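You operate a simulated robot arm through the tools that you are given. There is no shell and no other tool. Be economical: measure what you need, move in short steps, check, and stop when the job is done.

Carry out the task below with a simulated robot arm. There is one attempt and no reset: what you move stays moved.

TASK
Put things in order on the dining table top. At the end: the yoghurt pot from the dining table top is in the yellow bowl; the clear glass from the dining table top stands where the brown luggage tag (marked "WEEKEND") stood; the tin (marked "PEAS") from the dining table top is on the blue coaster; the brown luggage tag from the dining table top stands where the tin stood; whatever was shut is shut again. Leave all else as you found it, and nothing knocked over.
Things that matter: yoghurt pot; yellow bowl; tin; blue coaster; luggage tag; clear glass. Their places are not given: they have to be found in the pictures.

It is judged by the outcome, as a careful person would: the job done as asked, and still so three seconds after it is handed in. It fails if anything else is knocked over, pushed out of place, dropped, spilled or broken.

THE ROBOT
A 7-joint arm with a two-finger parallel gripper, fixed in place. Base frame: the origin is at the foot of the arm, x ahead of it, y to its left, z up; the work surface is at about z = 0. Lengths are in mm, angles in degrees, forces in N, time in s.
With the tool pointing down near the work surface it reaches from about 240 to 620 mm from the base axis. Its first joint turns from -66.0 to 66.0 degrees. Payload 2.6 kg.
Tool frame: the origin (TCP) lies between the finger pads and is the grasp point; the fingertips stand 30 mm ahead of it; z points along the fingers, y is the line along which they close. The gripper opens to 94 mm. The fingers are 28 mm wide and 10 mm thick; the gripper's body (50 by 96 mm) begins 55 mm behind the TCP.
Orientation is told as [roll, pitch, yaw] about the base's x, y, z axes, in that order, counted from this pose: with the fingers straight down and closing along the base's y, the tool's x points along the base's -x, its y along +y and its z along -z.

THE INTERFACE
- The arm moves only by the tool nudge_tool. Its argument "motion" is text: rows parted by semicolons, each of 7 numbers parted by spaces: the closure in counts, from 0 (fully open) to 255 (shut), then the shift along the tool's x, y, z in units of 20 mm (1.0 is 20 mm), then the turn, a rotation vector about the tool's x, y, z in units of 8 degrees (1.0 is 8 degrees). In form: jaw x y z rx ry rz; .... A call has 1 to 10 rows; each row shifts and turns the commanded pose from where the row before left it, along the tool's axes as they then stand. A call with a number of a shift or a turn outside -1 to 1 is refused whole. A row lasts 0.2 s, in which the tool goes at most 50 mm and 8.6 degrees; a call with a longer step from one row to the next is refused whole, and so is a gripper value outside its range. A pose out of reach is approached as far as the arm can. The call stops where the force on the tool passes 40 N (or 10 N more than at its start, if that is more) or the arm is blocked; 0.2 s more then pass. The fingers move at their own pace (about 72 mm/s each) and stop on an object; they squeeze with about 26 N. The grip force told is the motor's: it shows also when the fingers shut on nothing. Time passes only in rows, and 0.2 s behind the last, so rows that do not move let the fingers close. It gives the time, the measured TCP pose, the force on the tool (base axes), the opening and the grip force at its end, in the units of the frame above (readings bear some noise).
- Cameras (640 x 400 px; columns grow to the right, rows downward): "scene" is fixed at [29.7, 430.4, 556.2]; the picture's right is [-0.80, -0.61, 0.00], its down [-0.39, 0.51, -0.77] and it looks along [0.47, -0.61, -0.64] (base axes); focal length 270 px, centre (320, 200). "wrist" rides on the gripper at [-37, 0, -58] in the tool frame; the picture's right is [0.00, -1.00, 0.00], its down [0.97, 0.00, -0.24] and it looks along [0.24, 0.00, 0.97] (tool axes); focal length 218 px, centre (320, 200).
- grab_frame(camera): a new picture of that camera. No time passes.
- probe_pixels(camera, pixels): for up to 12 pixels [column, row] of the newest picture of that camera ("zoom" is the newest enlarged one), the place [x, y, z] in the base frame of the surface seen there, good to about 2 mm. No time passes.
- enlarge(camera, box): a new picture of the part [left, top, right, bottom] of that camera's present view, enlarged. No time passes.
- sign_off(): hands the job in; it is judged then, once.

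Work in short steps. Measure before you move; look again where a grasp or a placing could have gone wrong, and mend it. You have 80 turns and 46 pictures in all, those below and enlarged ones among them. Open the gripper and draw the arm clear of the work before you hand the job in, unless the task says otherwise; then end with one line.

The tools are called after "Emit:" by a JSON object that holds its "fn" and its "kwargs". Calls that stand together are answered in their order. nudge_tool: Moves the arm, as the interface text tells. Its arguments: {"type":"object","properties":{"motion":{"type":"string"}},"required":["motion"]} The other tools are called the same way: grab_frame (camera) takes a picture; probe_pixels (camera, pixels) gives the place of the surface under pixels of a picture; enlarge (camera, box) takes an enlarged picture of a part of a camera's view; sign_off () hands the job in.

At the start:

```text
t: 0.0
ee_pos: [364.4, -67.8, 349.4]
ee_rot: [0.0, 0.0, 0.1]
wrist_force: [0.8, -0.3, 0.2]
opening: 94.0
gripper_force: 0.0
```

scene: 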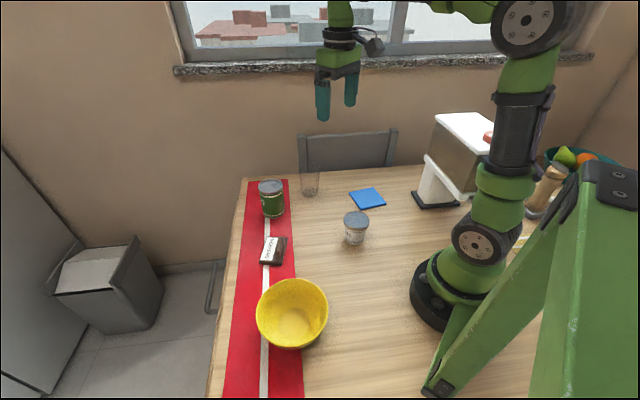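
wrist: 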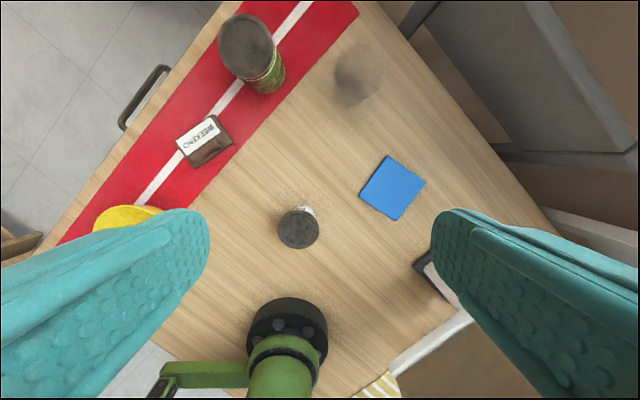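

The scene shows the tin (271,198), glass (310,183), coaster (367,198), pot (355,228), tag (273,250) and bowl (292,313). I enlarge that area and the wrist view to measure them.

Emit:
{"fn": "enlarge", "kwargs": {"camera": "scene", "box": [220, 160, 420, 285]}}

Emit:
{"fn": "probe_pixels", "kwargs": {"camera": "wrist", "pixels": [[298, 230], [245, 40], [262, 75], [197, 137], [212, 152], [392, 187], [388, 156], [425, 184], [397, 220], [359, 192], [355, 75], [355, 100]]}}

Emit:
{"fn": "probe_pixels", "kwargs": {"camera": "scene", "pixels": [[292, 320], [257, 310], [328, 310], [285, 281], [290, 349], [271, 184], [272, 205], [355, 218], [355, 236], [310, 183], [310, 195], [273, 250]]}}

```text
3.20 times, centred on (320, 222) of scene
```

zoom: 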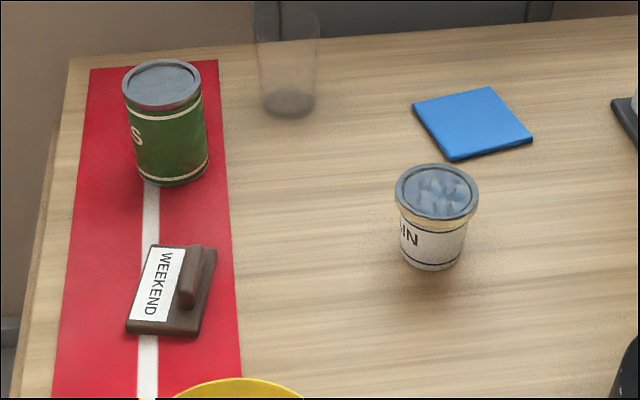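

```text
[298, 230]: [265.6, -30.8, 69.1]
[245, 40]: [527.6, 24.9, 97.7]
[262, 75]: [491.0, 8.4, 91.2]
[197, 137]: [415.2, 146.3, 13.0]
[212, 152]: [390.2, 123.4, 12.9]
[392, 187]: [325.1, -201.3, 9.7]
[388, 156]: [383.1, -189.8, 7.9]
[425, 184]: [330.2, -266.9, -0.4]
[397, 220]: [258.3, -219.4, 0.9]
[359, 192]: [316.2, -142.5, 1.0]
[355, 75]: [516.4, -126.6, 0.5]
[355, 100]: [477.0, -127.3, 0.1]
```

```text
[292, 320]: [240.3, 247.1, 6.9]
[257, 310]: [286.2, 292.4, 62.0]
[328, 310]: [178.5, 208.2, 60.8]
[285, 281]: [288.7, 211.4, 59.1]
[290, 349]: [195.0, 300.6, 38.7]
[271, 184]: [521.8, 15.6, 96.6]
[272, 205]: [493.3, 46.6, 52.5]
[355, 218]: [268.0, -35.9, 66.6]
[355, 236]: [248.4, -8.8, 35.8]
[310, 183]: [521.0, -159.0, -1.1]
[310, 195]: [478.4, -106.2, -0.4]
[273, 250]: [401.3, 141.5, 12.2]
```

I take precise points on the zoom for the pot, tin, tag, coaster and glass, and then enlarge the glass and the bowl.

Emit:
{"fn": "probe_pixels", "kwargs": {"camera": "zoom", "pixels": [[437, 190], [397, 190], [478, 192], [164, 82], [124, 84], [204, 84], [288, 103], [262, 100], [314, 100], [185, 275], [170, 285], [203, 252]]}}

Emit:
{"fn": "probe_pixels", "kwargs": {"camera": "zoom", "pixels": [[157, 247], [213, 251], [197, 334], [128, 329], [191, 276], [413, 105], [488, 88], [531, 137], [449, 158], [472, 122], [437, 168], [437, 214]]}}

Emit:
{"fn": "enlarge", "kwargs": {"camera": "scene", "box": [280, 160, 344, 200]}}

Emit:
{"fn": "enlarge", "kwargs": {"camera": "wrist", "box": [160, 0, 448, 180]}}

```text
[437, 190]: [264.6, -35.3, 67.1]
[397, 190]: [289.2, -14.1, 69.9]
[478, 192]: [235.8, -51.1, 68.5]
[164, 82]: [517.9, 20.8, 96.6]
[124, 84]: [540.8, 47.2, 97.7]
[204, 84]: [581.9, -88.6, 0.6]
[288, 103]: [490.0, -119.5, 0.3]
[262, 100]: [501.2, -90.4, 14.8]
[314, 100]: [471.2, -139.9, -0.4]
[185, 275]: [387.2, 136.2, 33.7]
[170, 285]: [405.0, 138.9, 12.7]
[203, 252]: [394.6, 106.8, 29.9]
```

```text
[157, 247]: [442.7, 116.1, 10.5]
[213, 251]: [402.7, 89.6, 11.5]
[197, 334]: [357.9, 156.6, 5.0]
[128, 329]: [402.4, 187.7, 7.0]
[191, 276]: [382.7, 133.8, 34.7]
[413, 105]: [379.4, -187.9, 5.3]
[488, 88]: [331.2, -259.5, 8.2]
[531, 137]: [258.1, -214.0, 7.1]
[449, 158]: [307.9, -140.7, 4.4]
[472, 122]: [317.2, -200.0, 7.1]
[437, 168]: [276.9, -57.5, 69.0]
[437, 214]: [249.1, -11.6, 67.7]
```

```text
10.00 times, centred on (312, 180) of scene
```

zoom: 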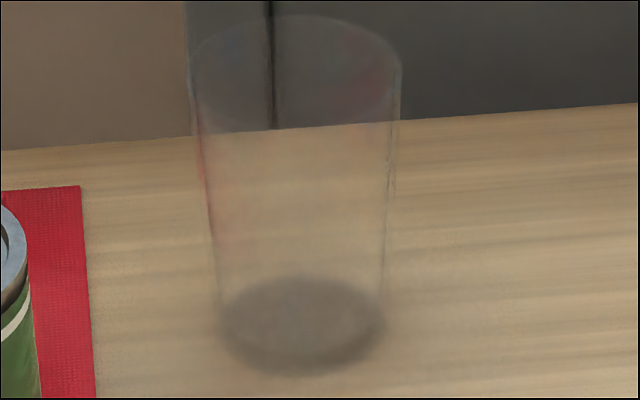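

```text
2.22 times, centred on (304, 90) of wrist
```

zoom: 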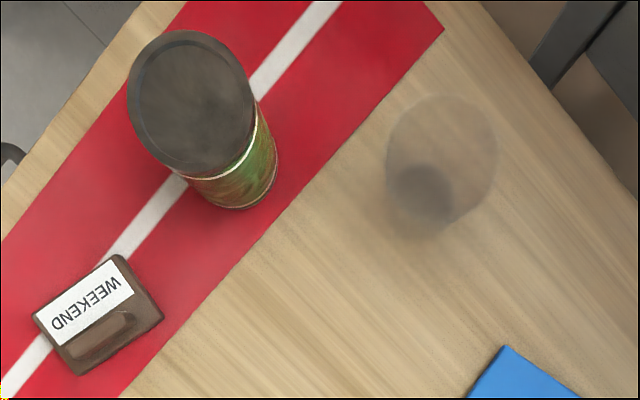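

Estimates: pot at (265,-34), 68 high; tin at (521,22), 97 high; glass at (490,-114), about 99 high with a 65 rim; coaster at (319,-200); tag plate at (401,138); bowl at (233,250). I check the dispenser's place and move above the pot.

Emit:
{"fn": "probe_pixels", "kwargs": {"camera": "scene", "pixels": [[413, 197], [424, 208], [425, 165], [437, 115], [440, 185], [465, 195], [428, 155], [475, 130], [462, 205], [470, 182]]}}

Emit:
{"fn": "nudge_tool", "kwargs": {"motion": "0 0.497 0.169 0.895 0 0 0;0 0.497 0.169 0.895 0 0 0;0 0.497 0.169 0.895 0 0 0;0 0.497 0.169 0.895 0 0 0;0 0.497 0.169 0.895 0 0 0;0 0.497 0.169 0.895 0 0 0;0 0.497 0.169 0.895 0 0 0;0 0.497 0.169 0.895 0 0 0;0 0.497 0.169 0.895 0 0 0;0 0.497 0.169 0.895 0 0 0"}}

Emit:
{"fn": "grab_frame", "kwargs": {"camera": "wrist"}}

```text
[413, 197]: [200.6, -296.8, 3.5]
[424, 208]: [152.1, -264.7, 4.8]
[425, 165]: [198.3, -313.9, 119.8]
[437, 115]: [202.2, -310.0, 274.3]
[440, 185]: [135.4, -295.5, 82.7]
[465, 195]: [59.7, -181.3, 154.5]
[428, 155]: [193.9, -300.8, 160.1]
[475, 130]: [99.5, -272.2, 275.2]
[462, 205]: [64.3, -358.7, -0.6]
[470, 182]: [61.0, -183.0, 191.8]
```

```text
t: 2.2
ee_pos: [264.6, -33.1, 169.4]
ee_rot: [0.0, 0.1, -0.1]
wrist_force: [0.3, 0.2, 0.7]
opening: 94.0
gripper_force: 0.0
```

```text
40 pictures are left
```

wrist: 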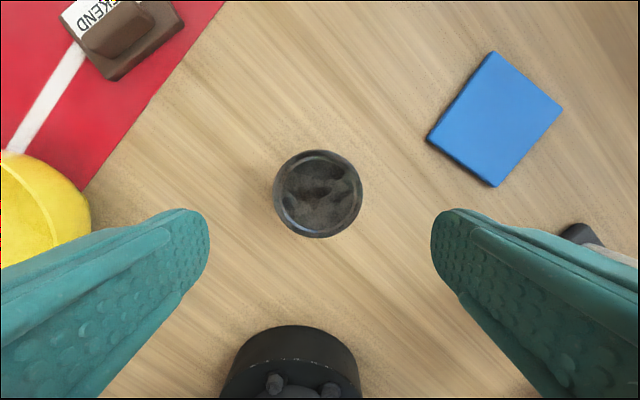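

The pot's rim centre is at (318,194), which gives (266.5,-32). I probe the coaster corners again from here, then descend to z=57 and close.

Emit:
{"fn": "probe_pixels", "kwargs": {"camera": "wrist", "pixels": [[491, 54], [560, 104], [496, 184], [430, 138], [495, 120], [318, 194], [462, 96], [527, 78], [528, 146], [463, 162]]}}

Emit:
{"fn": "nudge_tool", "kwargs": {"motion": "0 -0.1 0.05 0.93 0 0 0;0 0 0 0.93 0 0 0;0 0 0 0.93 0 0 0;0 0 0 0.93 0 0 0;0 0 0 0.93 0 0 0;0 0 0 0.93 0 0 0;255 0 0 0 0 0 0;255 0 0 0 0 0 0;255 0 0 0 0 0 0"}}

```text
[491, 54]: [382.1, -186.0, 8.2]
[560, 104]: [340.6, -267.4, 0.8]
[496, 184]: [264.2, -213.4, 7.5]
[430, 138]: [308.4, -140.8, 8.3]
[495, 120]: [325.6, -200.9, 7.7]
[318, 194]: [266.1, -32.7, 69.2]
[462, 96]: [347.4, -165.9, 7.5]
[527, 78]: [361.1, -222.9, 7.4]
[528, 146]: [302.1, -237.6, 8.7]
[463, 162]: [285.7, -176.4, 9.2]
```

```text
t: 4.2
ee_pos: [266.9, -31.1, 58.1]
ee_rot: [0.0, 0.0, 0.0]
wrist_force: [-0.2, 0.4, 0.0]
opening: 67.4
gripper_force: 26.2
```

Gripped at 67 mm opening. I lift 100 mm and start towards the bowl.

Emit:
{"fn": "nudge_tool", "kwargs": {"motion": "255 0 0 -1 0 0 0;255 0 0 -1 0 0 0;255 0 0 -1 0 0 0;255 0 0 -1 0 0 0;255 0 0 -1 0 0 0;255 0 1 0 0 0 0;255 0 1 0 0 0 0;255 0 1 0 0 0 0;255 0 1 0 0 0 0;255 0 1 0 0 0 0"}}

Emit:
{"fn": "nudge_tool", "kwargs": {"motion": "255 0 1 0 0 0 0;255 0 1 0 0 0 0;255 0.2 1 0 0 0 0;255 0.2 1 0 0 0 0;255 0.2 1 0 0 0 0;255 0.2 1 0 0 0 0;255 0.2 1 0 0 0 0;255 0.3 1 0 0 0 0;255 0.4 1 0 0 0 0"}}

Emit:
{"fn": "grab_frame", "kwargs": {"camera": "scene"}}

Emit:
{"fn": "grab_frame", "kwargs": {"camera": "wrist"}}

```text
t: 6.4
ee_pos: [267.2, 68.7, 157.8]
ee_rot: [0.0, 0.0, 0.0]
wrist_force: [0.2, 0.2, -1.2]
opening: 66.5
gripper_force: 26.3
```

```text
t: 8.4
ee_pos: [233.1, 248.3, 158.0]
ee_rot: [-0.1, 0.1, 0.0]
wrist_force: [-0.2, -0.7, -1.7]
opening: 67.0
gripper_force: 26.3
```

```text
39 pictures are left
```

scene: 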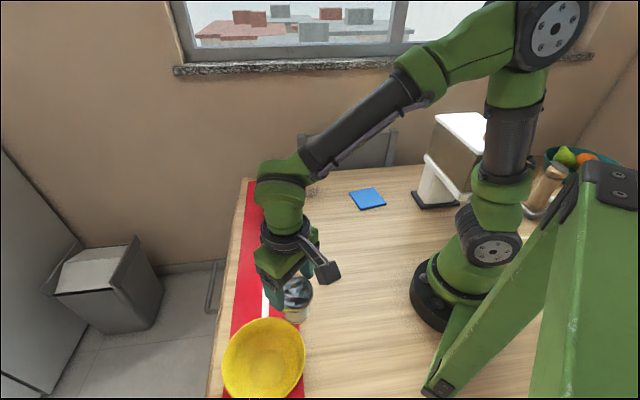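

```text
38 pictures are left
```

wrist: 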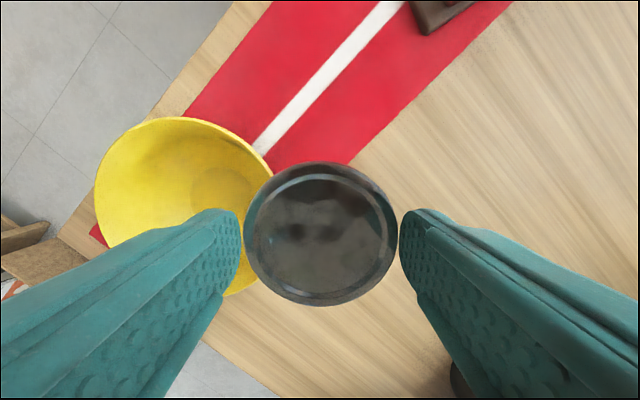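

The bowl now appears at scene (263,358) instead of (292,313), although no contact was felt and the pot was well above its rim. I measure its new place before going on.

Emit:
{"fn": "probe_pixels", "kwargs": {"camera": "scene", "pixels": [[258, 365], [225, 352], [304, 352], [268, 319], [255, 397], [232, 390], [285, 390], [263, 340]]}}

Emit:
{"fn": "probe_pixels", "kwargs": {"camera": "wrist", "pixels": [[100, 180], [180, 120], [262, 155], [150, 125], [110, 240], [220, 190], [215, 125], [245, 140], [98, 200]]}}

Emit:
{"fn": "enlarge", "kwargs": {"camera": "scene", "box": [200, 280, 392, 400]}}

```text
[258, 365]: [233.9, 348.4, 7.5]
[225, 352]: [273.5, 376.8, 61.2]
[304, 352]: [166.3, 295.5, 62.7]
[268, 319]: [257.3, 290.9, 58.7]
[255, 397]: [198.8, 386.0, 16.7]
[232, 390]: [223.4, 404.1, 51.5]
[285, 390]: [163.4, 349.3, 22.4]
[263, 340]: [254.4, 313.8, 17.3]
```

```text
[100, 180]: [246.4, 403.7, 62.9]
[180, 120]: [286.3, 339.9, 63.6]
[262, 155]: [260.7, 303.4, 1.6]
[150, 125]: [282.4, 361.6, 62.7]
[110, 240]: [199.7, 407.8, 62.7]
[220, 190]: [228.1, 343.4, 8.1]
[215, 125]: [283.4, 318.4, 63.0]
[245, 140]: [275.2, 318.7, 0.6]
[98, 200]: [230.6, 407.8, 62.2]
```

```text
3.33 times, centred on (296, 340) of scene
```

zoom: 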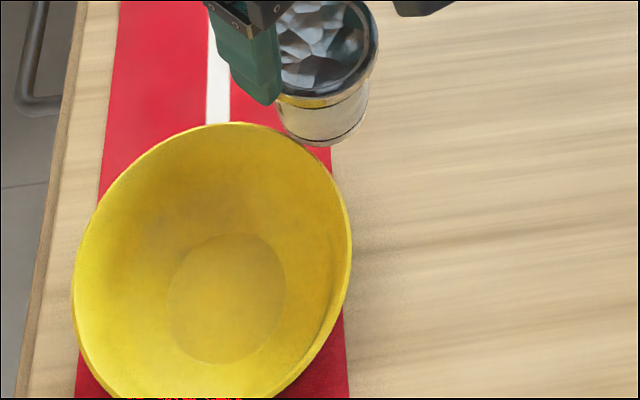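

The fitted bowl centre is (219,341), with a rim radius of 68. I probe its flat bottom and move above it, staying at the same height.

Emit:
{"fn": "probe_pixels", "kwargs": {"camera": "zoom", "pixels": [[227, 300], [168, 300], [287, 300], [235, 236], [220, 360]]}}

Emit:
{"fn": "nudge_tool", "kwargs": {"motion": "255 0.14 0.92 0 0 0 0;255 0.14 0.92 0 0 0 0;255 0.14 0.92 0 0 0 0;255 0.14 0.92 0 0 0 0;255 0.14 0.92 0 0 0 0"}}

Emit:
{"fn": "grab_frame", "kwargs": {"camera": "wrist"}}

Emit:
{"fn": "grab_frame", "kwargs": {"camera": "scene"}}

```text
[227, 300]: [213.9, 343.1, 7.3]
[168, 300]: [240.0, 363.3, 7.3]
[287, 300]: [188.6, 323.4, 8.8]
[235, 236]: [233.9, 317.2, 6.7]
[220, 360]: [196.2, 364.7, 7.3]
```

```text
t: 9.6
ee_pos: [219.1, 340.4, 158.5]
ee_rot: [0.0, -0.1, 0.1]
wrist_force: [0.1, 0.0, -1.3]
opening: 66.8
gripper_force: 26.1
```

```text
36 pictures are left
```

wrist: 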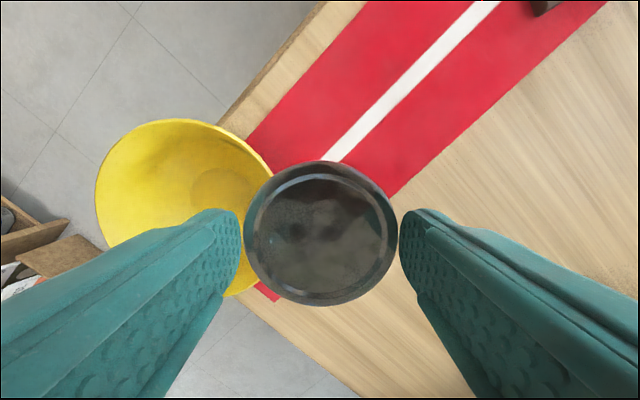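

```text
35 pictures are left
```

scene: 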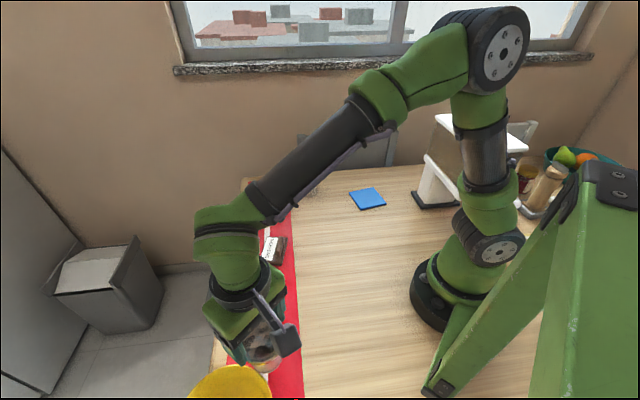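

In both wrist views the bowl sits at the same place relative to the pot, so I am pushing it. The pot rim looks only about 150 px wide, which means the pot slipped down in the fingers and its bottom is below the bowl rim. I back away gently, lift, and look.

Emit:
{"fn": "nudge_tool", "kwargs": {"motion": "255 0 -0.3 0 0 0 0;255 0 -0.5 0 0 0 0;255 0 -0.5 0 0 0 0;255 0 -0.5 -0.3 0 0 0;255 0 -0.5 -0.5 0 0 0;255 0 -0.5 -0.5 0 0 0;255 0 -0.5 -0.5 0 0 0;255 0 -0.5 -0.5 0 0 0;255 0 -0.5 -0.5 0 0 0;255 0 -0.5 -0.5 0 0 0"}}

Emit:
{"fn": "grab_frame", "kwargs": {"camera": "wrist"}}

Emit:
{"fn": "grab_frame", "kwargs": {"camera": "scene"}}

```text
t: 11.8
ee_pos: [218.3, 243.3, 223.9]
ee_rot: [0.0, 0.0, 0.0]
wrist_force: [0.4, -0.2, -1.7]
opening: 67.0
gripper_force: 25.8
```

```text
34 pictures are left
```

wrist: 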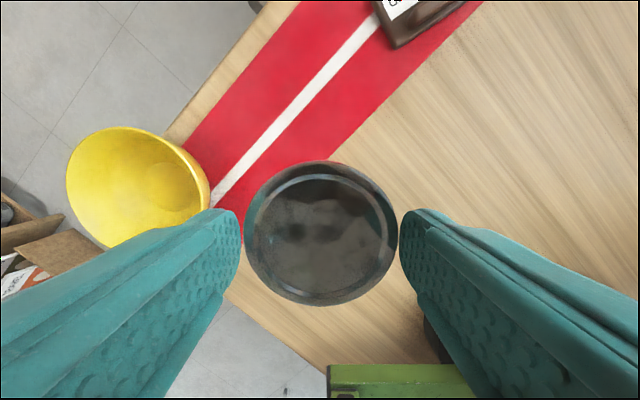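

```text
33 pictures are left
```

scene: 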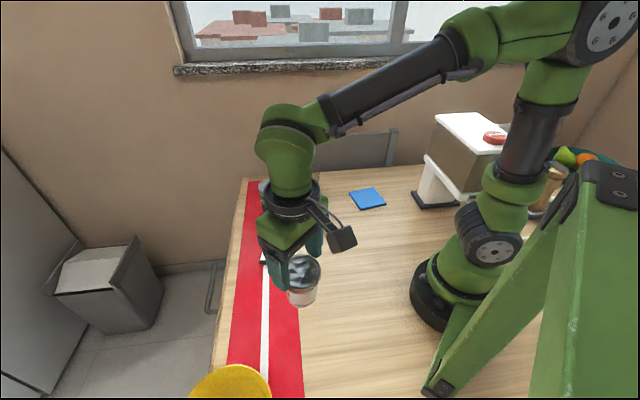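

The bowl stays upright. The pot hangs by its rim about 33 mm below the TCP. I carry it to a clear patch near (285,43) to set it down, so that I can put the bowl back first.

Emit:
{"fn": "nudge_tool", "kwargs": {"motion": "255 -0.2 -0.5 0 0 0 0;255 -0.35 -1 0 0 0 0;255 -0.35 -1 0 0 0 0;255 -0.35 -1 0 0 0 0;255 -0.35 -1 0 0 0 0;255 -0.35 -1 0 0 0 0;255 -0.35 -1 0 0 0 0;255 -0.35 -1 0 0 0 0;255 -0.35 -1 0 0 0 0;255 -0.35 -1 0 0 0 0"}}

Emit:
{"fn": "nudge_tool", "kwargs": {"motion": "255 0 -0.5 0.5 0 0 0;255 0 0 1 0 0 0;255 0 0 1 0 0 0;255 0 0 1 0 0 0;255 0 0 1 0 0 0;255 0 0 0.6 0 0 0;255 0 0 0 0 0 0"}}

Emit:
{"fn": "grab_frame", "kwargs": {"camera": "scene"}}

```text
t: 14.0
ee_pos: [285.1, 54.9, 223.8]
ee_rot: [0.0, -0.1, 0.0]
wrist_force: [-0.1, 0.3, -0.9]
opening: 66.5
gripper_force: 26.0
```

```text
t: 15.6
ee_pos: [286.0, 43.9, 121.8]
ee_rot: [-0.1, 0.0, -0.1]
wrist_force: [-0.8, -0.1, -1.7]
opening: 66.7
gripper_force: 26.5
```

```text
32 pictures are left
```

scene: 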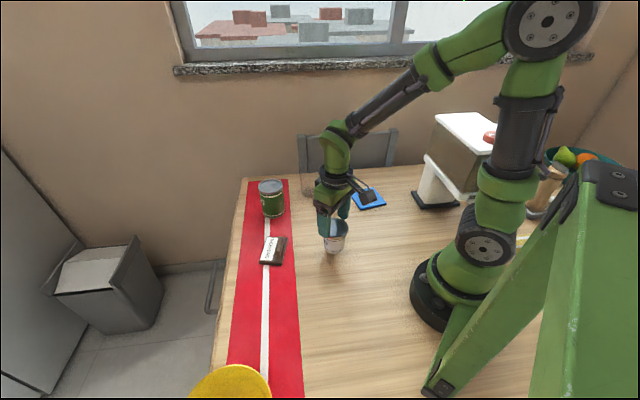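

I measure the hanging pot's rim and the new bowl position before lowering.

Emit:
{"fn": "enlarge", "kwargs": {"camera": "scene", "box": [296, 190, 376, 270]}}

Emit:
{"fn": "probe_pixels", "kwargs": {"camera": "scene", "pixels": [[338, 225], [338, 240], [334, 250], [230, 365], [210, 374], [250, 368], [270, 388], [195, 390], [230, 395], [222, 340], [240, 395], [215, 350]]}}

```text
5.00 times, centred on (336, 230) of scene
```

zoom: 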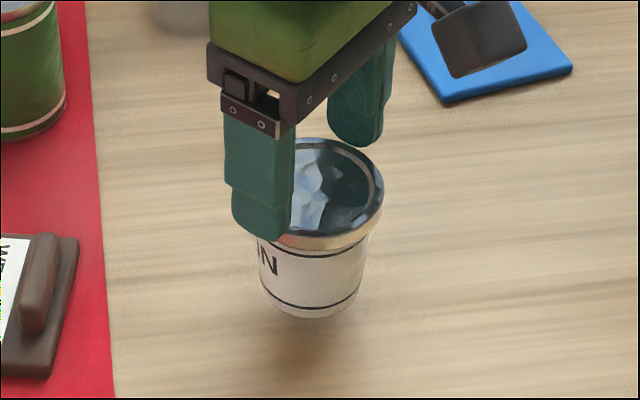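

```text
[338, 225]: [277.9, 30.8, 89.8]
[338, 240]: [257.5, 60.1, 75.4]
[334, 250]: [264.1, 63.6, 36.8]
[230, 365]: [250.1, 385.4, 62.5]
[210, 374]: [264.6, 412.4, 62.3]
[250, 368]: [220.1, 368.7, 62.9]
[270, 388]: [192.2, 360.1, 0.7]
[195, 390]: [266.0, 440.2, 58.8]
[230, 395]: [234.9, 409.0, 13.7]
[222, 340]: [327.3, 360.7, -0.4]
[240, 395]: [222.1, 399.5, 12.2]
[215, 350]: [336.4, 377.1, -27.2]
```

The rim is at z≈90, so the bottom is about 21 above the table. I lower until it touches.

Emit:
{"fn": "nudge_tool", "kwargs": {"motion": "255 0 0 0.5 0 0 0;255 0 0 0.4 0 0 0;255 0 0 0.1 0 0 0;255 0 0 0 0 0 0"}}

Emit:
{"fn": "enlarge", "kwargs": {"camera": "scene", "box": [296, 190, 376, 270]}}

```text
t: 16.6
ee_pos: [285.1, 44.4, 101.2]
ee_rot: [0.0, 0.0, 0.0]
wrist_force: [-0.2, 0.2, -0.5]
opening: 66.7
gripper_force: 25.8
```

```text
5.00 times, centred on (336, 230) of scene
```

zoom: 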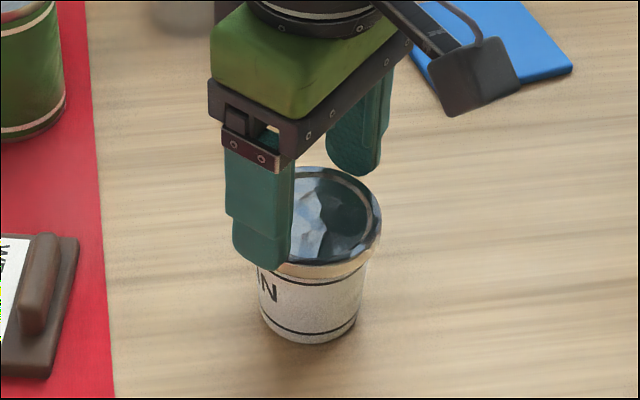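

Emit:
{"fn": "probe_pixels", "kwargs": {"camera": "zoom", "pixels": [[330, 220], [305, 260], [360, 200], [330, 180]]}}

Emit:
{"fn": "nudge_tool", "kwargs": {"motion": "255 0 0 0.1 0 0 0;255 0 0 0 0 0 0"}}

```text
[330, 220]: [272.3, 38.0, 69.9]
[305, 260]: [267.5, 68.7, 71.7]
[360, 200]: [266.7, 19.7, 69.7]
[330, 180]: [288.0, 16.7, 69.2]
```

```text
t: 17.2
ee_pos: [285.2, 43.1, 100.1]
ee_rot: [0.0, 0.0, 0.0]
wrist_force: [-0.1, -0.9, 1.7]
opening: 66.9
gripper_force: 25.5
```

The pot touches the table (rim z=70). I release, rise and head for the bowl (centre about (203,434)) at a safe height.

Emit:
{"fn": "nudge_tool", "kwargs": {"motion": "0 0 0 0 0 0 0;0 0 0 0 0 0 0;0 0 0 0 0 0 0;0 0 0 -1 0 0 0;0 0 0 -1 0 0 0;0 0 0 -1 0 0 0;0 0 0 -1 0 0 0;0 0 0 -1 0 0 0;0 0 0 -1 0 0 0;0 0 1 0 0 0 0"}}

Emit:
{"fn": "nudge_tool", "kwargs": {"motion": "0 0 1 0 0 0 0;0 0 1 0 0 0 0;0 0 1 0 0 0 0;0 0 1 0 0 0 0;0 0.2 1 0 0 0 0;0 0.3 1 0 0 0 0;0 0.5 1 0 0 0 0;0 0.5 1 0 0 0 0;0 0.5 1 0 0 0 0;0 0.5 1 0 0 0 0"}}

Emit:
{"fn": "grab_frame", "kwargs": {"camera": "wrist"}}

Emit:
{"fn": "grab_frame", "kwargs": {"camera": "scene"}}

```text
t: 19.4
ee_pos: [284.7, 64.7, 220.3]
ee_rot: [0.0, 0.0, 0.1]
wrist_force: [0.5, -1.0, -0.7]
opening: 94.3
gripper_force: 0.2
```

```text
t: 21.6
ee_pos: [235.9, 265.4, 221.3]
ee_rot: [0.0, 0.1, -0.1]
wrist_force: [0.2, -1.4, 0.2]
opening: 94.4
gripper_force: 0.0
```

```text
29 pictures are left
```

wrist: 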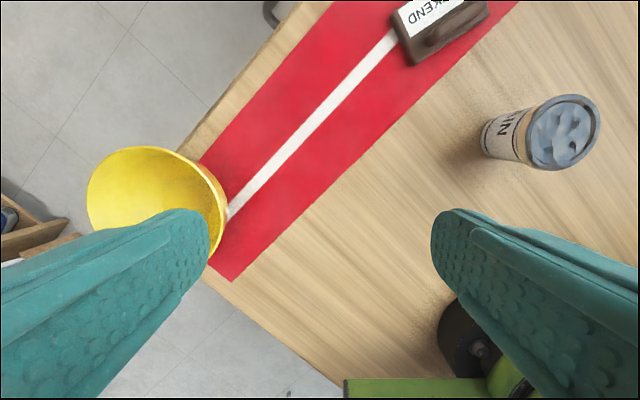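

```text
28 pictures are left
```

scene: 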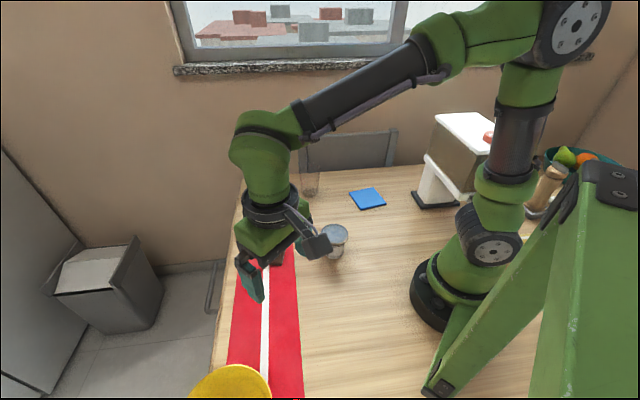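

The bowl sits right at the table corner. I probe its rim and the table edges from here.

Emit:
{"fn": "probe_pixels", "kwargs": {"camera": "wrist", "pixels": [[89, 190], [110, 156], [145, 148], [180, 155], [212, 180], [225, 205], [222, 240], [165, 190], [175, 150], [228, 280], [205, 265], [90, 225]]}}

```text
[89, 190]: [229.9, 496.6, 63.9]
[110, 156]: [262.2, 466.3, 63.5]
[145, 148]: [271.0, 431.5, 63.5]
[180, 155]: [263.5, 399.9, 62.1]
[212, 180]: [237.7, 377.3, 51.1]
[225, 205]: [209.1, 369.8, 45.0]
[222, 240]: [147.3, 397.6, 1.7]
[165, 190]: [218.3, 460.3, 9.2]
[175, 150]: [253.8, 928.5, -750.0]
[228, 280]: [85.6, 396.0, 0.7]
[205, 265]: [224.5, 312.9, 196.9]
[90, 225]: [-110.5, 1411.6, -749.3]
```

The bowl centre is (203,434) with R=68, upright and with its base on the table. I will straddle its near rim at (203,366) with the jaw at about 50 mm and drag it back along (+30,-184).

Emit:
{"fn": "nudge_tool", "kwargs": {"motion": "119 0.33 1 0 0 0 0;119 0.33 1 0 0 0 0;119 0.33 1 0 0 0 0;119 0.33 1 0 0 0 0;119 0.33 1 0 0 0 0;119 0 0 0.8 0 0 0;119 0 0 1 0 0 0;119 0 0 1 0 0 0;119 0 0 1 0 0 0;119 0 0 0 0 0 0"}}

Emit:
{"fn": "grab_frame", "kwargs": {"camera": "wrist"}}

```text
t: 23.8
ee_pos: [201.9, 363.6, 142.5]
ee_rot: [0.0, 0.1, 0.0]
wrist_force: [0.1, -0.8, 0.2]
opening: 50.2
gripper_force: 0.0
```

```text
27 pictures are left
```

wrist: 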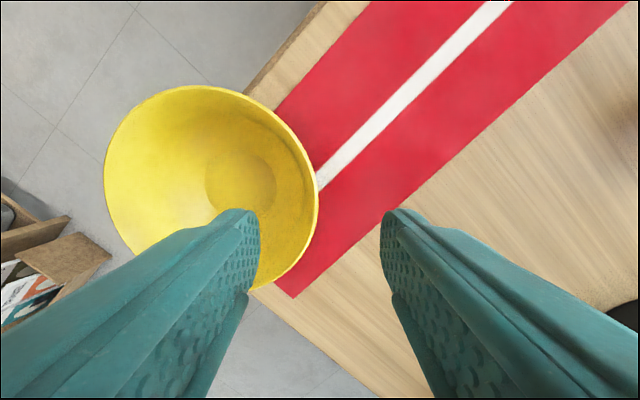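

The fingers straddle the rim. I descend to z≈62.

Emit:
{"fn": "nudge_tool", "kwargs": {"motion": "119 0 0 1 0 0 0;119 0 0.1 1 0 0 0;119 0 0 1 0 0 0;119 0 0 0.7 0 0 0;119 0 0 0.3 0 0 0;119 0 0 0 0 0 0"}}

Emit:
{"fn": "grab_frame", "kwargs": {"camera": "wrist"}}

```text
t: 25.2
ee_pos: [203.1, 365.4, 63.6]
ee_rot: [0.0, 0.0, 0.1]
wrist_force: [-0.3, 2.7, 1.7]
opening: 51.4
gripper_force: 0.6
```

```text
26 pictures are left
```

wrist: 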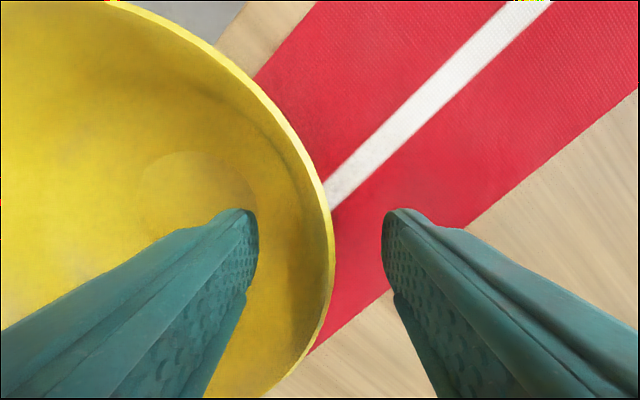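

The inner finger lightly touches the wall. I raise 4 mm and drag slowly towards -y.

Emit:
{"fn": "nudge_tool", "kwargs": {"motion": "119 0 0 -0.2 0 0 0;119 -0.05 -0.3 0 0 0 0;119 -0.1 -0.6 0 0 0 0;119 -0.1 -0.6 0 0 0 0;119 -0.1 -0.6 0 0 0 0;119 -0.1 -0.6 0 0 0 0;119 -0.1 -0.6 0 0 0 0;119 -0.1 -0.6 0 0 0 0"}}

Emit:
{"fn": "grab_frame", "kwargs": {"camera": "scene"}}

```text
t: 27.0
ee_pos: [216.1, 287.5, 66.2]
ee_rot: [0.0, 0.0, 0.0]
wrist_force: [0.0, 1.9, 0.0]
opening: 50.5
gripper_force: 0.4
```

```text
25 pictures are left
```

scene: 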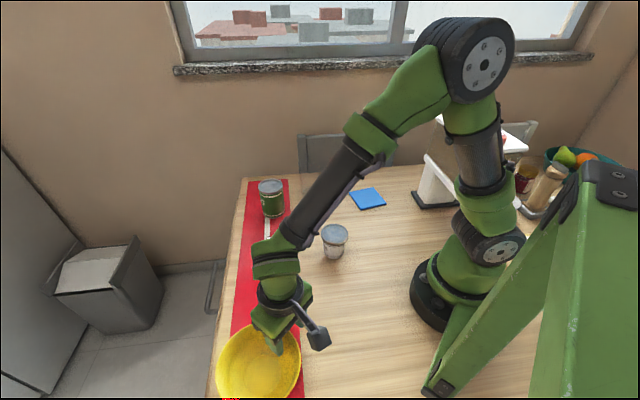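

The drag works. I probe the rim to compute the remaining shift (the original centre was (232,250)).

Emit:
{"fn": "probe_pixels", "kwargs": {"camera": "scene", "pixels": [[219, 362], [301, 360], [232, 335], [296, 345], [218, 375], [224, 346], [240, 330]]}}

```text
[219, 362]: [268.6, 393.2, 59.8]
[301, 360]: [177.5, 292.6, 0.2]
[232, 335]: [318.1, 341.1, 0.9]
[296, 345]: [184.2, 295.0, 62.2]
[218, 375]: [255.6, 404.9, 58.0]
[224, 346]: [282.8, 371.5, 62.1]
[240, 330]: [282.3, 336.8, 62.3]
```

The current centre is about (217,354), so (+15,-104) remains.

Emit:
{"fn": "nudge_tool", "kwargs": {"motion": "119 -0.08 -0.55 0 0 0 0;119 -0.08 -0.55 0 0 0 0;119 -0.08 -0.55 0 0 0 0;119 -0.08 -0.55 0 0 0 0;119 -0.08 -0.55 0 0 0 0;119 -0.08 -0.55 0 0 0 0;119 -0.08 -0.55 0 0 0 0;119 -0.08 -0.55 0 0 0 0;119 -0.08 -0.5 0 0 0 0;119 -0.03 -0.25 0 0 0 0"}}

Emit:
{"fn": "enlarge", "kwargs": {"camera": "scene", "box": [200, 220, 392, 340]}}

Emit:
{"fn": "probe_pixels", "kwargs": {"camera": "scene", "pixels": [[257, 310], [328, 310], [285, 281], [290, 349], [292, 320]]}}

```text
t: 29.2
ee_pos: [232.0, 183.7, 68.0]
ee_rot: [0.0, 0.0, 0.1]
wrist_force: [-0.2, 1.6, 0.8]
opening: 51.1
gripper_force: 0.8
```

```text
3.33 times, centred on (296, 280) of scene
```

zoom: 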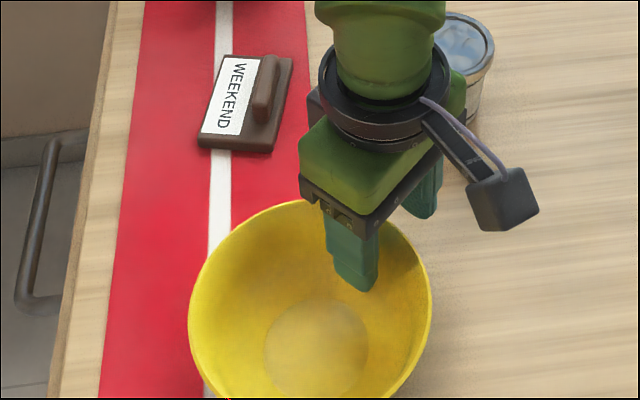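

```text
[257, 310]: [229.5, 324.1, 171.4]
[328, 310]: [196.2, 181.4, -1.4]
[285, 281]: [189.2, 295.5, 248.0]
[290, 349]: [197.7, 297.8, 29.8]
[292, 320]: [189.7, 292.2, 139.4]
```

Emit:
{"fn": "probe_pixels", "kwargs": {"camera": "zoom", "pixels": [[191, 315], [429, 300], [300, 202], [240, 226], [203, 270], [316, 345], [264, 350], [368, 345]]}}

Emit:
{"fn": "nudge_tool", "kwargs": {"motion": "119 0 0.1 0 0 0 0;119 0 0 -0.5 0 0 0;119 0 0 -1 0 0 0;119 0 0 -1 0 0 0;119 0 0 -1 0 0 0;119 0 0 -1 0 0 0;119 0 0 -1 0 0 0"}}

Emit:
{"fn": "grab_frame", "kwargs": {"camera": "wrist"}}

```text
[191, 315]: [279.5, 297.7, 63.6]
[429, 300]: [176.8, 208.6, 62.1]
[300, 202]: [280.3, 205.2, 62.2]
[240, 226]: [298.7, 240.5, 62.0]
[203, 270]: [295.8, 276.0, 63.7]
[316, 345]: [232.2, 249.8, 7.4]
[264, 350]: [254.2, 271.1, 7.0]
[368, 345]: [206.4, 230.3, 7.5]
```

```text
t: 30.8
ee_pos: [229.9, 186.1, 177.8]
ee_rot: [0.0, 0.0, 0.0]
wrist_force: [-0.6, 0.7, 0.2]
opening: 50.2
gripper_force: 0.1
```

```text
23 pictures are left
```

wrist: 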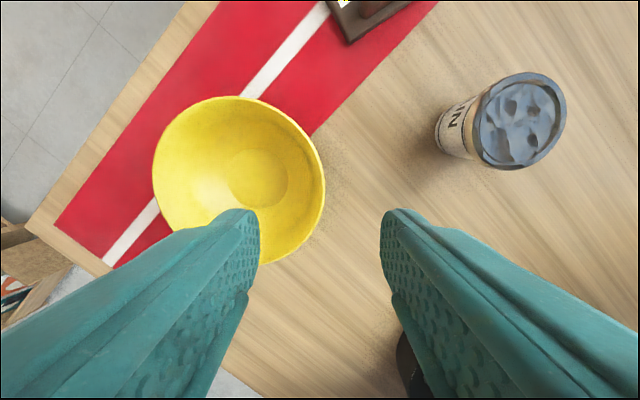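

The bowl is back at about (231,251). I now probe the pot's rim for the regrasp.

Emit:
{"fn": "probe_pixels", "kwargs": {"camera": "wrist", "pixels": [[522, 121], [478, 125], [562, 110], [540, 76], [505, 167], [240, 180]]}}

Emit:
{"fn": "nudge_tool", "kwargs": {"motion": "0 -0.45 -1 0 0 0 0;0 -0.45 -1 0 0 0 0;0 -0.45 -1 0 0 0 0;0 -0.45 -1 0 0 0 0;0 -0.45 -1 0 0 0 0;0 0 -1 0 0 0 0;0 0 -1 0 0 0 0;0 0 0 0 0 0 0"}}

Emit:
{"fn": "grab_frame", "kwargs": {"camera": "wrist"}}

```text
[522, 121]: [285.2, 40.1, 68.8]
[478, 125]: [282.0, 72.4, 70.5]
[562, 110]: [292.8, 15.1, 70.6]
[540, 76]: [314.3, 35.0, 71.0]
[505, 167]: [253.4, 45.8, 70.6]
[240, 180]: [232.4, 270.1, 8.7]
```

```text
t: 32.6
ee_pos: [274.7, 47.2, 177.2]
ee_rot: [0.0, 0.0, 0.0]
wrist_force: [-0.5, 0.9, -0.4]
opening: 94.0
gripper_force: 0.0
```

```text
22 pictures are left
```

wrist: 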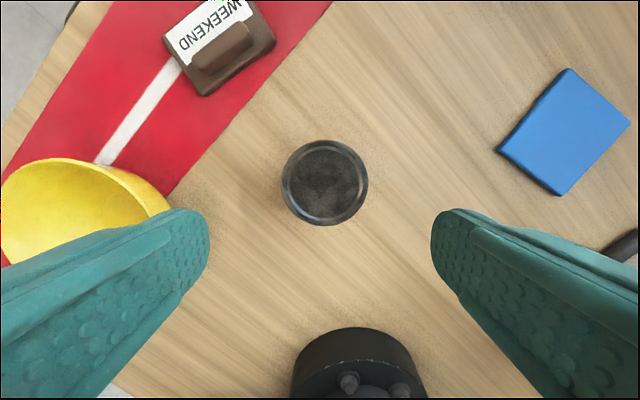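

The pot is at (284.5,43). Holding it by the rim near the fingertips proved stable and suits the insertion into the bowl. I grasp at TCP z≈86 and lift slowly.

Emit:
{"fn": "nudge_tool", "kwargs": {"motion": "0 -0.25 -0.1 1 0 0 0;0 -0.25 -0.1 1 0 0 0;0 0 0 1 0 0 0;0 0 0 1 0 0 0;0 0 0 0.55 0 0 0;255 0 0 0 0 0 0;255 0 0 0 0 0 0;255 0 0 0 0 0 0;255 0 0 -0.2 0 0 0;255 0 0 -0.3 0 0 0"}}

Emit:
{"fn": "enlarge", "kwargs": {"camera": "scene", "box": [296, 190, 376, 270]}}

Emit:
{"fn": "probe_pixels", "kwargs": {"camera": "zoom", "pixels": [[330, 220], [305, 260], [360, 200], [330, 180]]}}

```text
t: 34.8
ee_pos: [285.6, 43.0, 95.8]
ee_rot: [0.0, 0.1, 0.0]
wrist_force: [-0.3, 0.1, -1.5]
opening: 67.0
gripper_force: 26.1
```

```text
5.00 times, centred on (336, 230) of scene
```

zoom: 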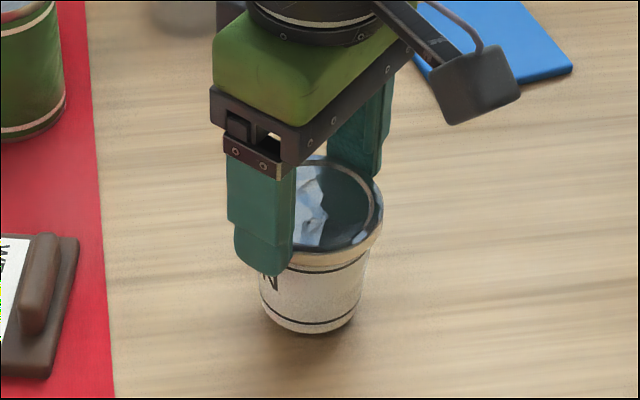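

```text
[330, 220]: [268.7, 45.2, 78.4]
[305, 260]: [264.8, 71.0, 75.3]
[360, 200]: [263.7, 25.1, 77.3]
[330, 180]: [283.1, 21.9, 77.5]
```

The pot is lifted with its rim 18 below the TCP, so there is hardly any slip. I lift further, slowly, and check again.

Emit:
{"fn": "nudge_tool", "kwargs": {"motion": "255 0 0 -0.4 0 0 0;255 0 0 -0.6 0 0 0;255 0 0 -0.6 0 0 0;255 0 0 -0.6 0 0 0;255 0 0 -0.6 0 0 0;255 0 0 -0.6 0 0 0;255 0 0 -0.6 0 0 0;255 0 0 -0.6 0 0 0;255 0 0 -0.4 0 0 0"}}

Emit:
{"fn": "grab_frame", "kwargs": {"camera": "wrist"}}

```text
t: 36.8
ee_pos: [283.5, 42.3, 197.4]
ee_rot: [0.0, 0.0, 0.0]
wrist_force: [0.1, 0.4, -1.8]
opening: 66.8
gripper_force: 25.8
```

```text
20 pictures are left
```

wrist: 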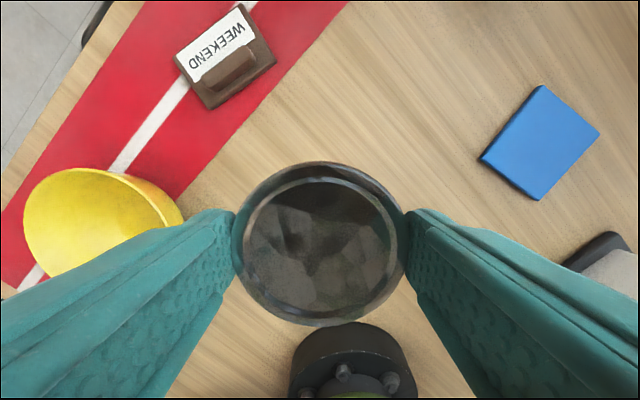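

The pot holds at the same depth (rim 175 px wide), with its bottom at z≈110 against a bowl rim of 63. I carry it to the bowl centre (231,251).

Emit:
{"fn": "nudge_tool", "kwargs": {"motion": "255 0.1 0.4 0 0 0 0;255 0.2 0.8 0 0 0 0;255 0.2 0.8 0 0 0 0;255 0.2 0.8 0 0 0 0;255 0.2 0.8 0 0 0 0;255 0.2 0.8 0 0 0 0;255 0.2 0.8 0 0 0 0;255 0.2 0.8 0 0 0 0;255 0.2 0.8 0 0 0 0;255 0.2 0.8 0 0 0 0"}}

Emit:
{"fn": "nudge_tool", "kwargs": {"motion": "255 0.25 0.8 0 0 0 0;255 0.25 0.8 0 0 0 0;255 0.2 0.75 0 0 0 0;255 0 0.4 0 0 0 0;255 0 0 0 0 0 0"}}

Emit:
{"fn": "grab_frame", "kwargs": {"camera": "wrist"}}

Emit:
{"fn": "enlarge", "kwargs": {"camera": "scene", "box": [200, 240, 392, 360]}}

```text
t: 39.0
ee_pos: [247.7, 193.1, 197.7]
ee_rot: [0.0, 0.0, 0.0]
wrist_force: [-0.2, 0.4, -1.2]
opening: 66.8
gripper_force: 25.8
```

```text
t: 40.2
ee_pos: [233.3, 250.2, 196.5]
ee_rot: [-0.1, 0.1, 0.0]
wrist_force: [0.1, 0.4, -0.3]
opening: 67.0
gripper_force: 26.2
```

```text
19 pictures are left
```

wrist: 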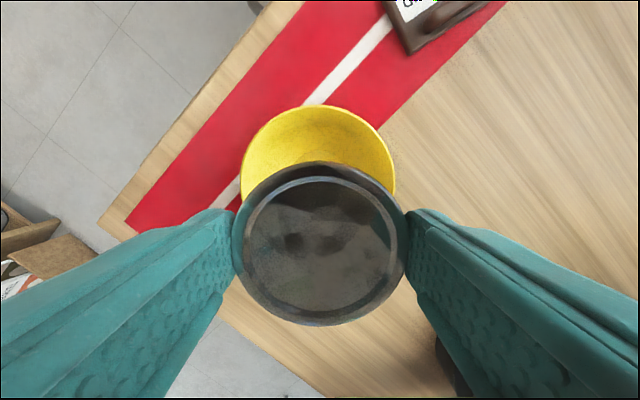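

```text
3.33 times, centred on (296, 300) of scene
```

zoom: 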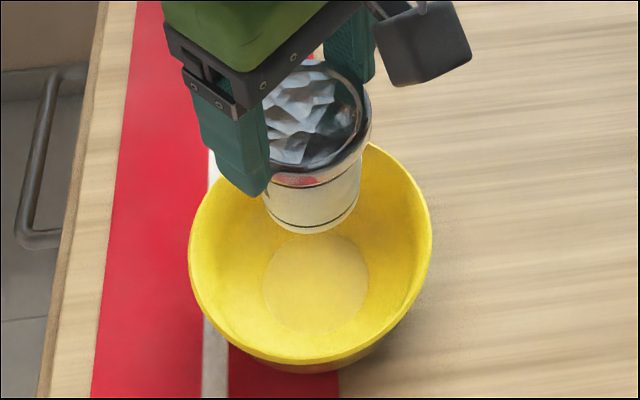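

The pot hangs centred over the bowl. I lower it about 95 mm and then creep to contact.

Emit:
{"fn": "nudge_tool", "kwargs": {"motion": "255 0.05 0 0.6 0 0 0;255 0 0 0.7 0 0 0;255 0 0 0.7 0 0 0;255 0 0 0.7 0 0 0;255 0 0 0.7 0 0 0;255 0 0 0.6 0 0 0;255 0 0 0.4 0 0 0;255 0 0 0.2 0 0 0;255 0 0 0 0 0 0"}}

Emit:
{"fn": "nudge_tool", "kwargs": {"motion": "255 0 0 0.1 0 0 0;255 0 0 0.1 0 0 0;255 0 0 0.1 0 0 0;255 0 0 0 0 0 0"}}

```text
t: 42.2
ee_pos: [233.1, 249.4, 104.5]
ee_rot: [-0.1, 0.0, 0.0]
wrist_force: [-1.0, 0.6, -1.4]
opening: 66.7
gripper_force: 25.8
```

```text
t: 43.2
ee_pos: [231.6, 249.9, 98.3]
ee_rot: [0.0, 0.0, -0.1]
wrist_force: [0.8, 0.7, -1.1]
opening: 66.6
gripper_force: 26.0
```

Emit:
{"fn": "nudge_tool", "kwargs": {"motion": "255 0 0 0.1 0 0 0;255 0 0 0.08 0 0 0;255 0 0 0 0 0 0"}}

Emit:
{"fn": "enlarge", "kwargs": {"camera": "scene", "box": [200, 240, 392, 360]}}

Emit:
{"fn": "probe_pixels", "kwargs": {"camera": "zoom", "pixels": [[320, 215], [325, 240], [300, 268]]}}

```text
t: 44.0
ee_pos: [232.2, 249.6, 94.5]
ee_rot: [0.0, 0.1, -0.1]
wrist_force: [2.3, 1.9, 1.5]
opening: 66.8
gripper_force: 26.1
```

```text
3.33 times, centred on (296, 300) of scene
```

zoom: 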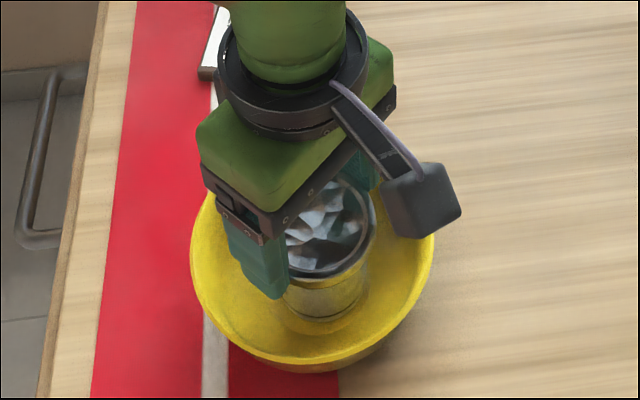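

```text
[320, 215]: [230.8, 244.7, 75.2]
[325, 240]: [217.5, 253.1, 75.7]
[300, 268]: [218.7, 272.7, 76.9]
```

The pot rests on the bowl's bottom (rim z≈76, contact felt). I release, rise, and head for the tin.

Emit:
{"fn": "nudge_tool", "kwargs": {"motion": "0 0 0 0 0 0 0;0 0 0 0 0 0 0;0 0 0 0 0 0 0;0 0 0 -0.5 0 0 0;0 0 0 -1 0 0 0;0 0 0 -1 0 0 0;0 0 0 -1 0 0 0;0 0 0 -1 0 0 0;0 0 0 -1 0 0 0;0 0 0 -1 0 0 0"}}

Emit:
{"fn": "nudge_tool", "kwargs": {"motion": "0 -1 -0.8 0 0 0 0;0 -1 -0.8 0 0 0 0;0 -1 -0.8 0 0 0 0;0 -1 -0.8 0 0 0 0;0 -1 -0.8 0 0 0 0;0 -1 -0.8 0 0 0 0;0 -1 -0.8 0 0 0 0;0 -1 -0.8 0 0 0 0;0 -1 -0.8 0 0 0 0;0 -1 -0.8 0 0 0 0"}}

Emit:
{"fn": "nudge_tool", "kwargs": {"motion": "0 -1 -0.8 0 0 0 0;0 -1 -0.8 0 0 0 0;0 -0.8 -0.8 0 0 0 0;0 -0.8 -0.8 0 0 0 0;0 0 0 0 0 0 0"}}

Emit:
{"fn": "grab_frame", "kwargs": {"camera": "wrist"}}

Emit:
{"fn": "grab_frame", "kwargs": {"camera": "scene"}}

```text
t: 46.2
ee_pos: [232.8, 249.5, 225.5]
ee_rot: [0.0, 0.0, 0.1]
wrist_force: [-0.2, 0.1, 0.5]
opening: 94.2
gripper_force: 0.0
```

```text
t: 48.4
ee_pos: [433.7, 88.7, 225.5]
ee_rot: [0.0, 0.0, 0.0]
wrist_force: [0.5, 0.7, -0.7]
opening: 93.9
gripper_force: 0.0
```

```text
t: 49.6
ee_pos: [506.2, 25.1, 225.0]
ee_rot: [0.0, 0.1, 0.0]
wrist_force: [-0.5, -0.8, 0.3]
opening: 93.7
gripper_force: 0.1
```

```text
16 pictures are left
```

wrist: 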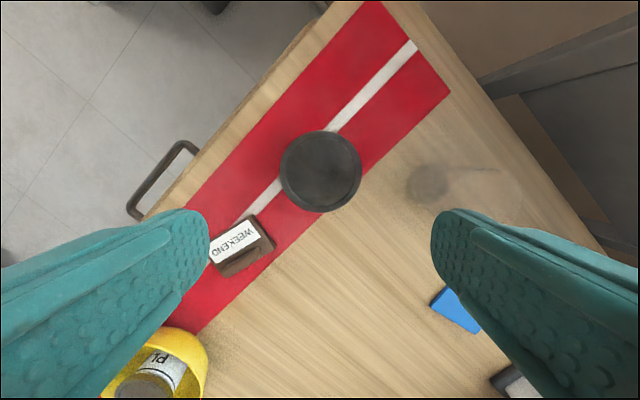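

```text
15 pictures are left
```

scene: 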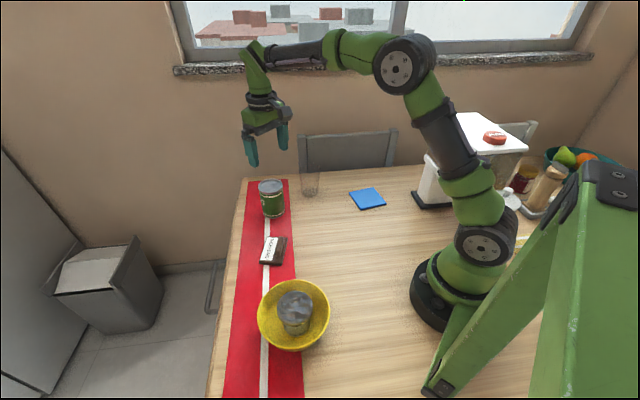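

The pot stands in the bowl. The tin top centre at wrist (321,171) gives (522,24). I descend over it to z≈62, keeping the glass at (491,-117) well clear of the right finger, then grip and lift 10 mm.

Emit:
{"fn": "nudge_tool", "kwargs": {"motion": "0 -0.4 -0.05 0 0 0 0;0 -0.4 0 0.6 0 0 0;0 0 0 1 0 0 0;0 0 0 1 0 0 0;0 0 0 1 0 0 0;0 0 0 0.4 0 0 0;0 0 0 0 0 0 0"}}

Emit:
{"fn": "nudge_tool", "kwargs": {"motion": "0 0 0 1 0 0 0;0 0 0 1 0 0 0;0 0 0 1 0 0 0;0 0 0 1 0 0 0;0 0 0 0.15 0 0 0;255 0 0 0 0 0 0;255 0 0 0 0 0 0;255 0 0 0 0 0 0;255 0 0 -0.2 0 0 0;255 0 0 -0.3 0 0 0"}}

Emit:
{"fn": "grab_frame", "kwargs": {"camera": "wrist"}}

```text
t: 51.2
ee_pos: [520.9, 24.5, 144.2]
ee_rot: [0.0, -0.1, -0.1]
wrist_force: [-0.2, 0.1, 0.9]
opening: 94.2
gripper_force: 0.0
```

```text
t: 53.4
ee_pos: [520.1, 24.3, 72.3]
ee_rot: [0.0, -0.1, 0.0]
wrist_force: [0.7, -0.9, -4.7]
opening: 70.4
gripper_force: 26.0
```

```text
14 pictures are left
```

wrist: 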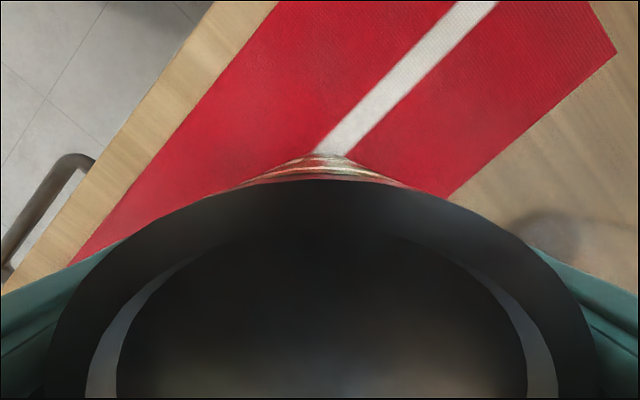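

The tin's weight of about 5 N is on the gripper. I lift slowly and check for slip.

Emit:
{"fn": "nudge_tool", "kwargs": {"motion": "255 0 0 -0.4 0 0 0;255 0 0 -0.6 0 0 0;255 0 0 -0.7 0 0 0;255 0 0 -0.7 0 0 0;255 0 0 -0.7 0 0 0;255 0 0 -0.7 0 0 0;255 0 0 -0.7 0 0 0;255 0 0 -0.7 0 0 0;255 0 0 -0.5 0 0 0;255 0 0 -0.3 0 0 0"}}

Emit:
{"fn": "grab_frame", "kwargs": {"camera": "wrist"}}

Emit:
{"fn": "probe_pixels", "kwargs": {"camera": "wrist", "pixels": [[320, 230], [320, 300], [250, 350], [320, 190]]}}

```text
t: 55.6
ee_pos: [520.8, 25.2, 192.1]
ee_rot: [0.1, 0.0, 0.1]
wrist_force: [0.1, 0.5, -4.5]
opening: 70.2
gripper_force: 26.3
```

```text
13 pictures are left
```

wrist: 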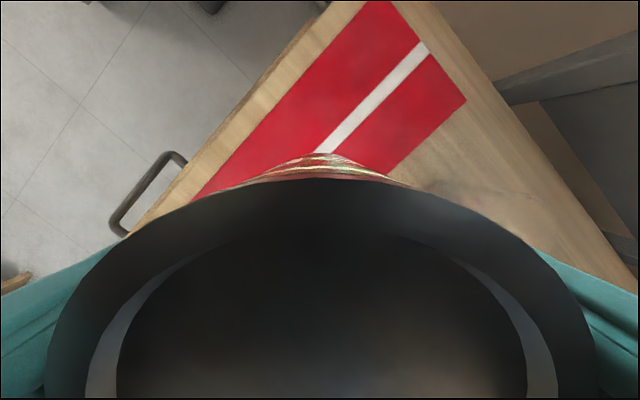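

```text
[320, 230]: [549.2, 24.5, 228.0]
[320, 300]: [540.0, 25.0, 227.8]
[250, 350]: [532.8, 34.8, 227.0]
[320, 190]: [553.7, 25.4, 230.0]
```

There is no slip (lid at z=230, bottom at about 132). I carry it in -x first, then -y, to (323,-200).

Emit:
{"fn": "nudge_tool", "kwargs": {"motion": "255 0.5 0 0 0 0 0;255 0.9 0 0 0 0 0;255 0.9 0 0 0 0 0;255 0.9 -0.2 0 0 0 0;255 0.9 -0.5 0 0 0 0;255 0.9 -0.9 0 0 0 0;255 0.9 -0.9 0 0 0 0;255 0.9 -0.9 0 0 0 0;255 0.9 -0.9 0 0 0 0;255 0.9 -0.9 0 0 0 0"}}

Emit:
{"fn": "nudge_tool", "kwargs": {"motion": "255 0.8 -0.9 0 0 0 0;255 0.5 -0.9 0 0 0 0;255 0 -0.9 0 0 0 0;255 0 -0.9 0 0 0 0;255 0 -0.9 0 0 0 0;255 0 -0.9 0 0 0 0;255 0 -0.4 0 0 0 0;255 0 0 0 0 0 0"}}

Emit:
{"fn": "enlarge", "kwargs": {"camera": "scene", "box": [280, 130, 440, 230]}}

```text
t: 57.8
ee_pos: [349.3, -79.5, 192.1]
ee_rot: [0.0, 0.0, 0.0]
wrist_force: [0.2, 0.7, -4.6]
opening: 70.2
gripper_force: 25.7
```

```text
t: 59.6
ee_pos: [323.4, -195.1, 191.1]
ee_rot: [-0.1, 0.1, 0.0]
wrist_force: [-0.4, 0.2, -4.6]
opening: 69.9
gripper_force: 26.1
```

```text
4.00 times, centred on (360, 180) of scene
```

zoom: 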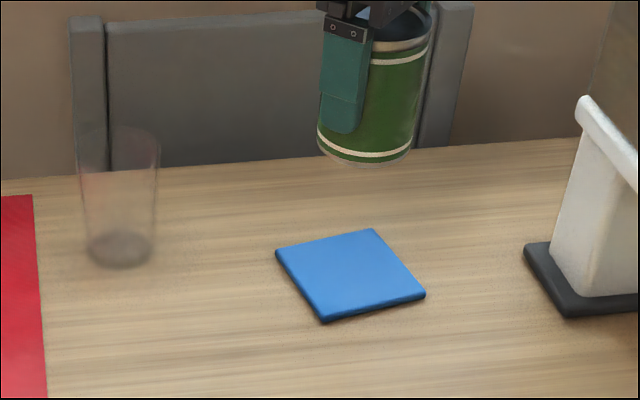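

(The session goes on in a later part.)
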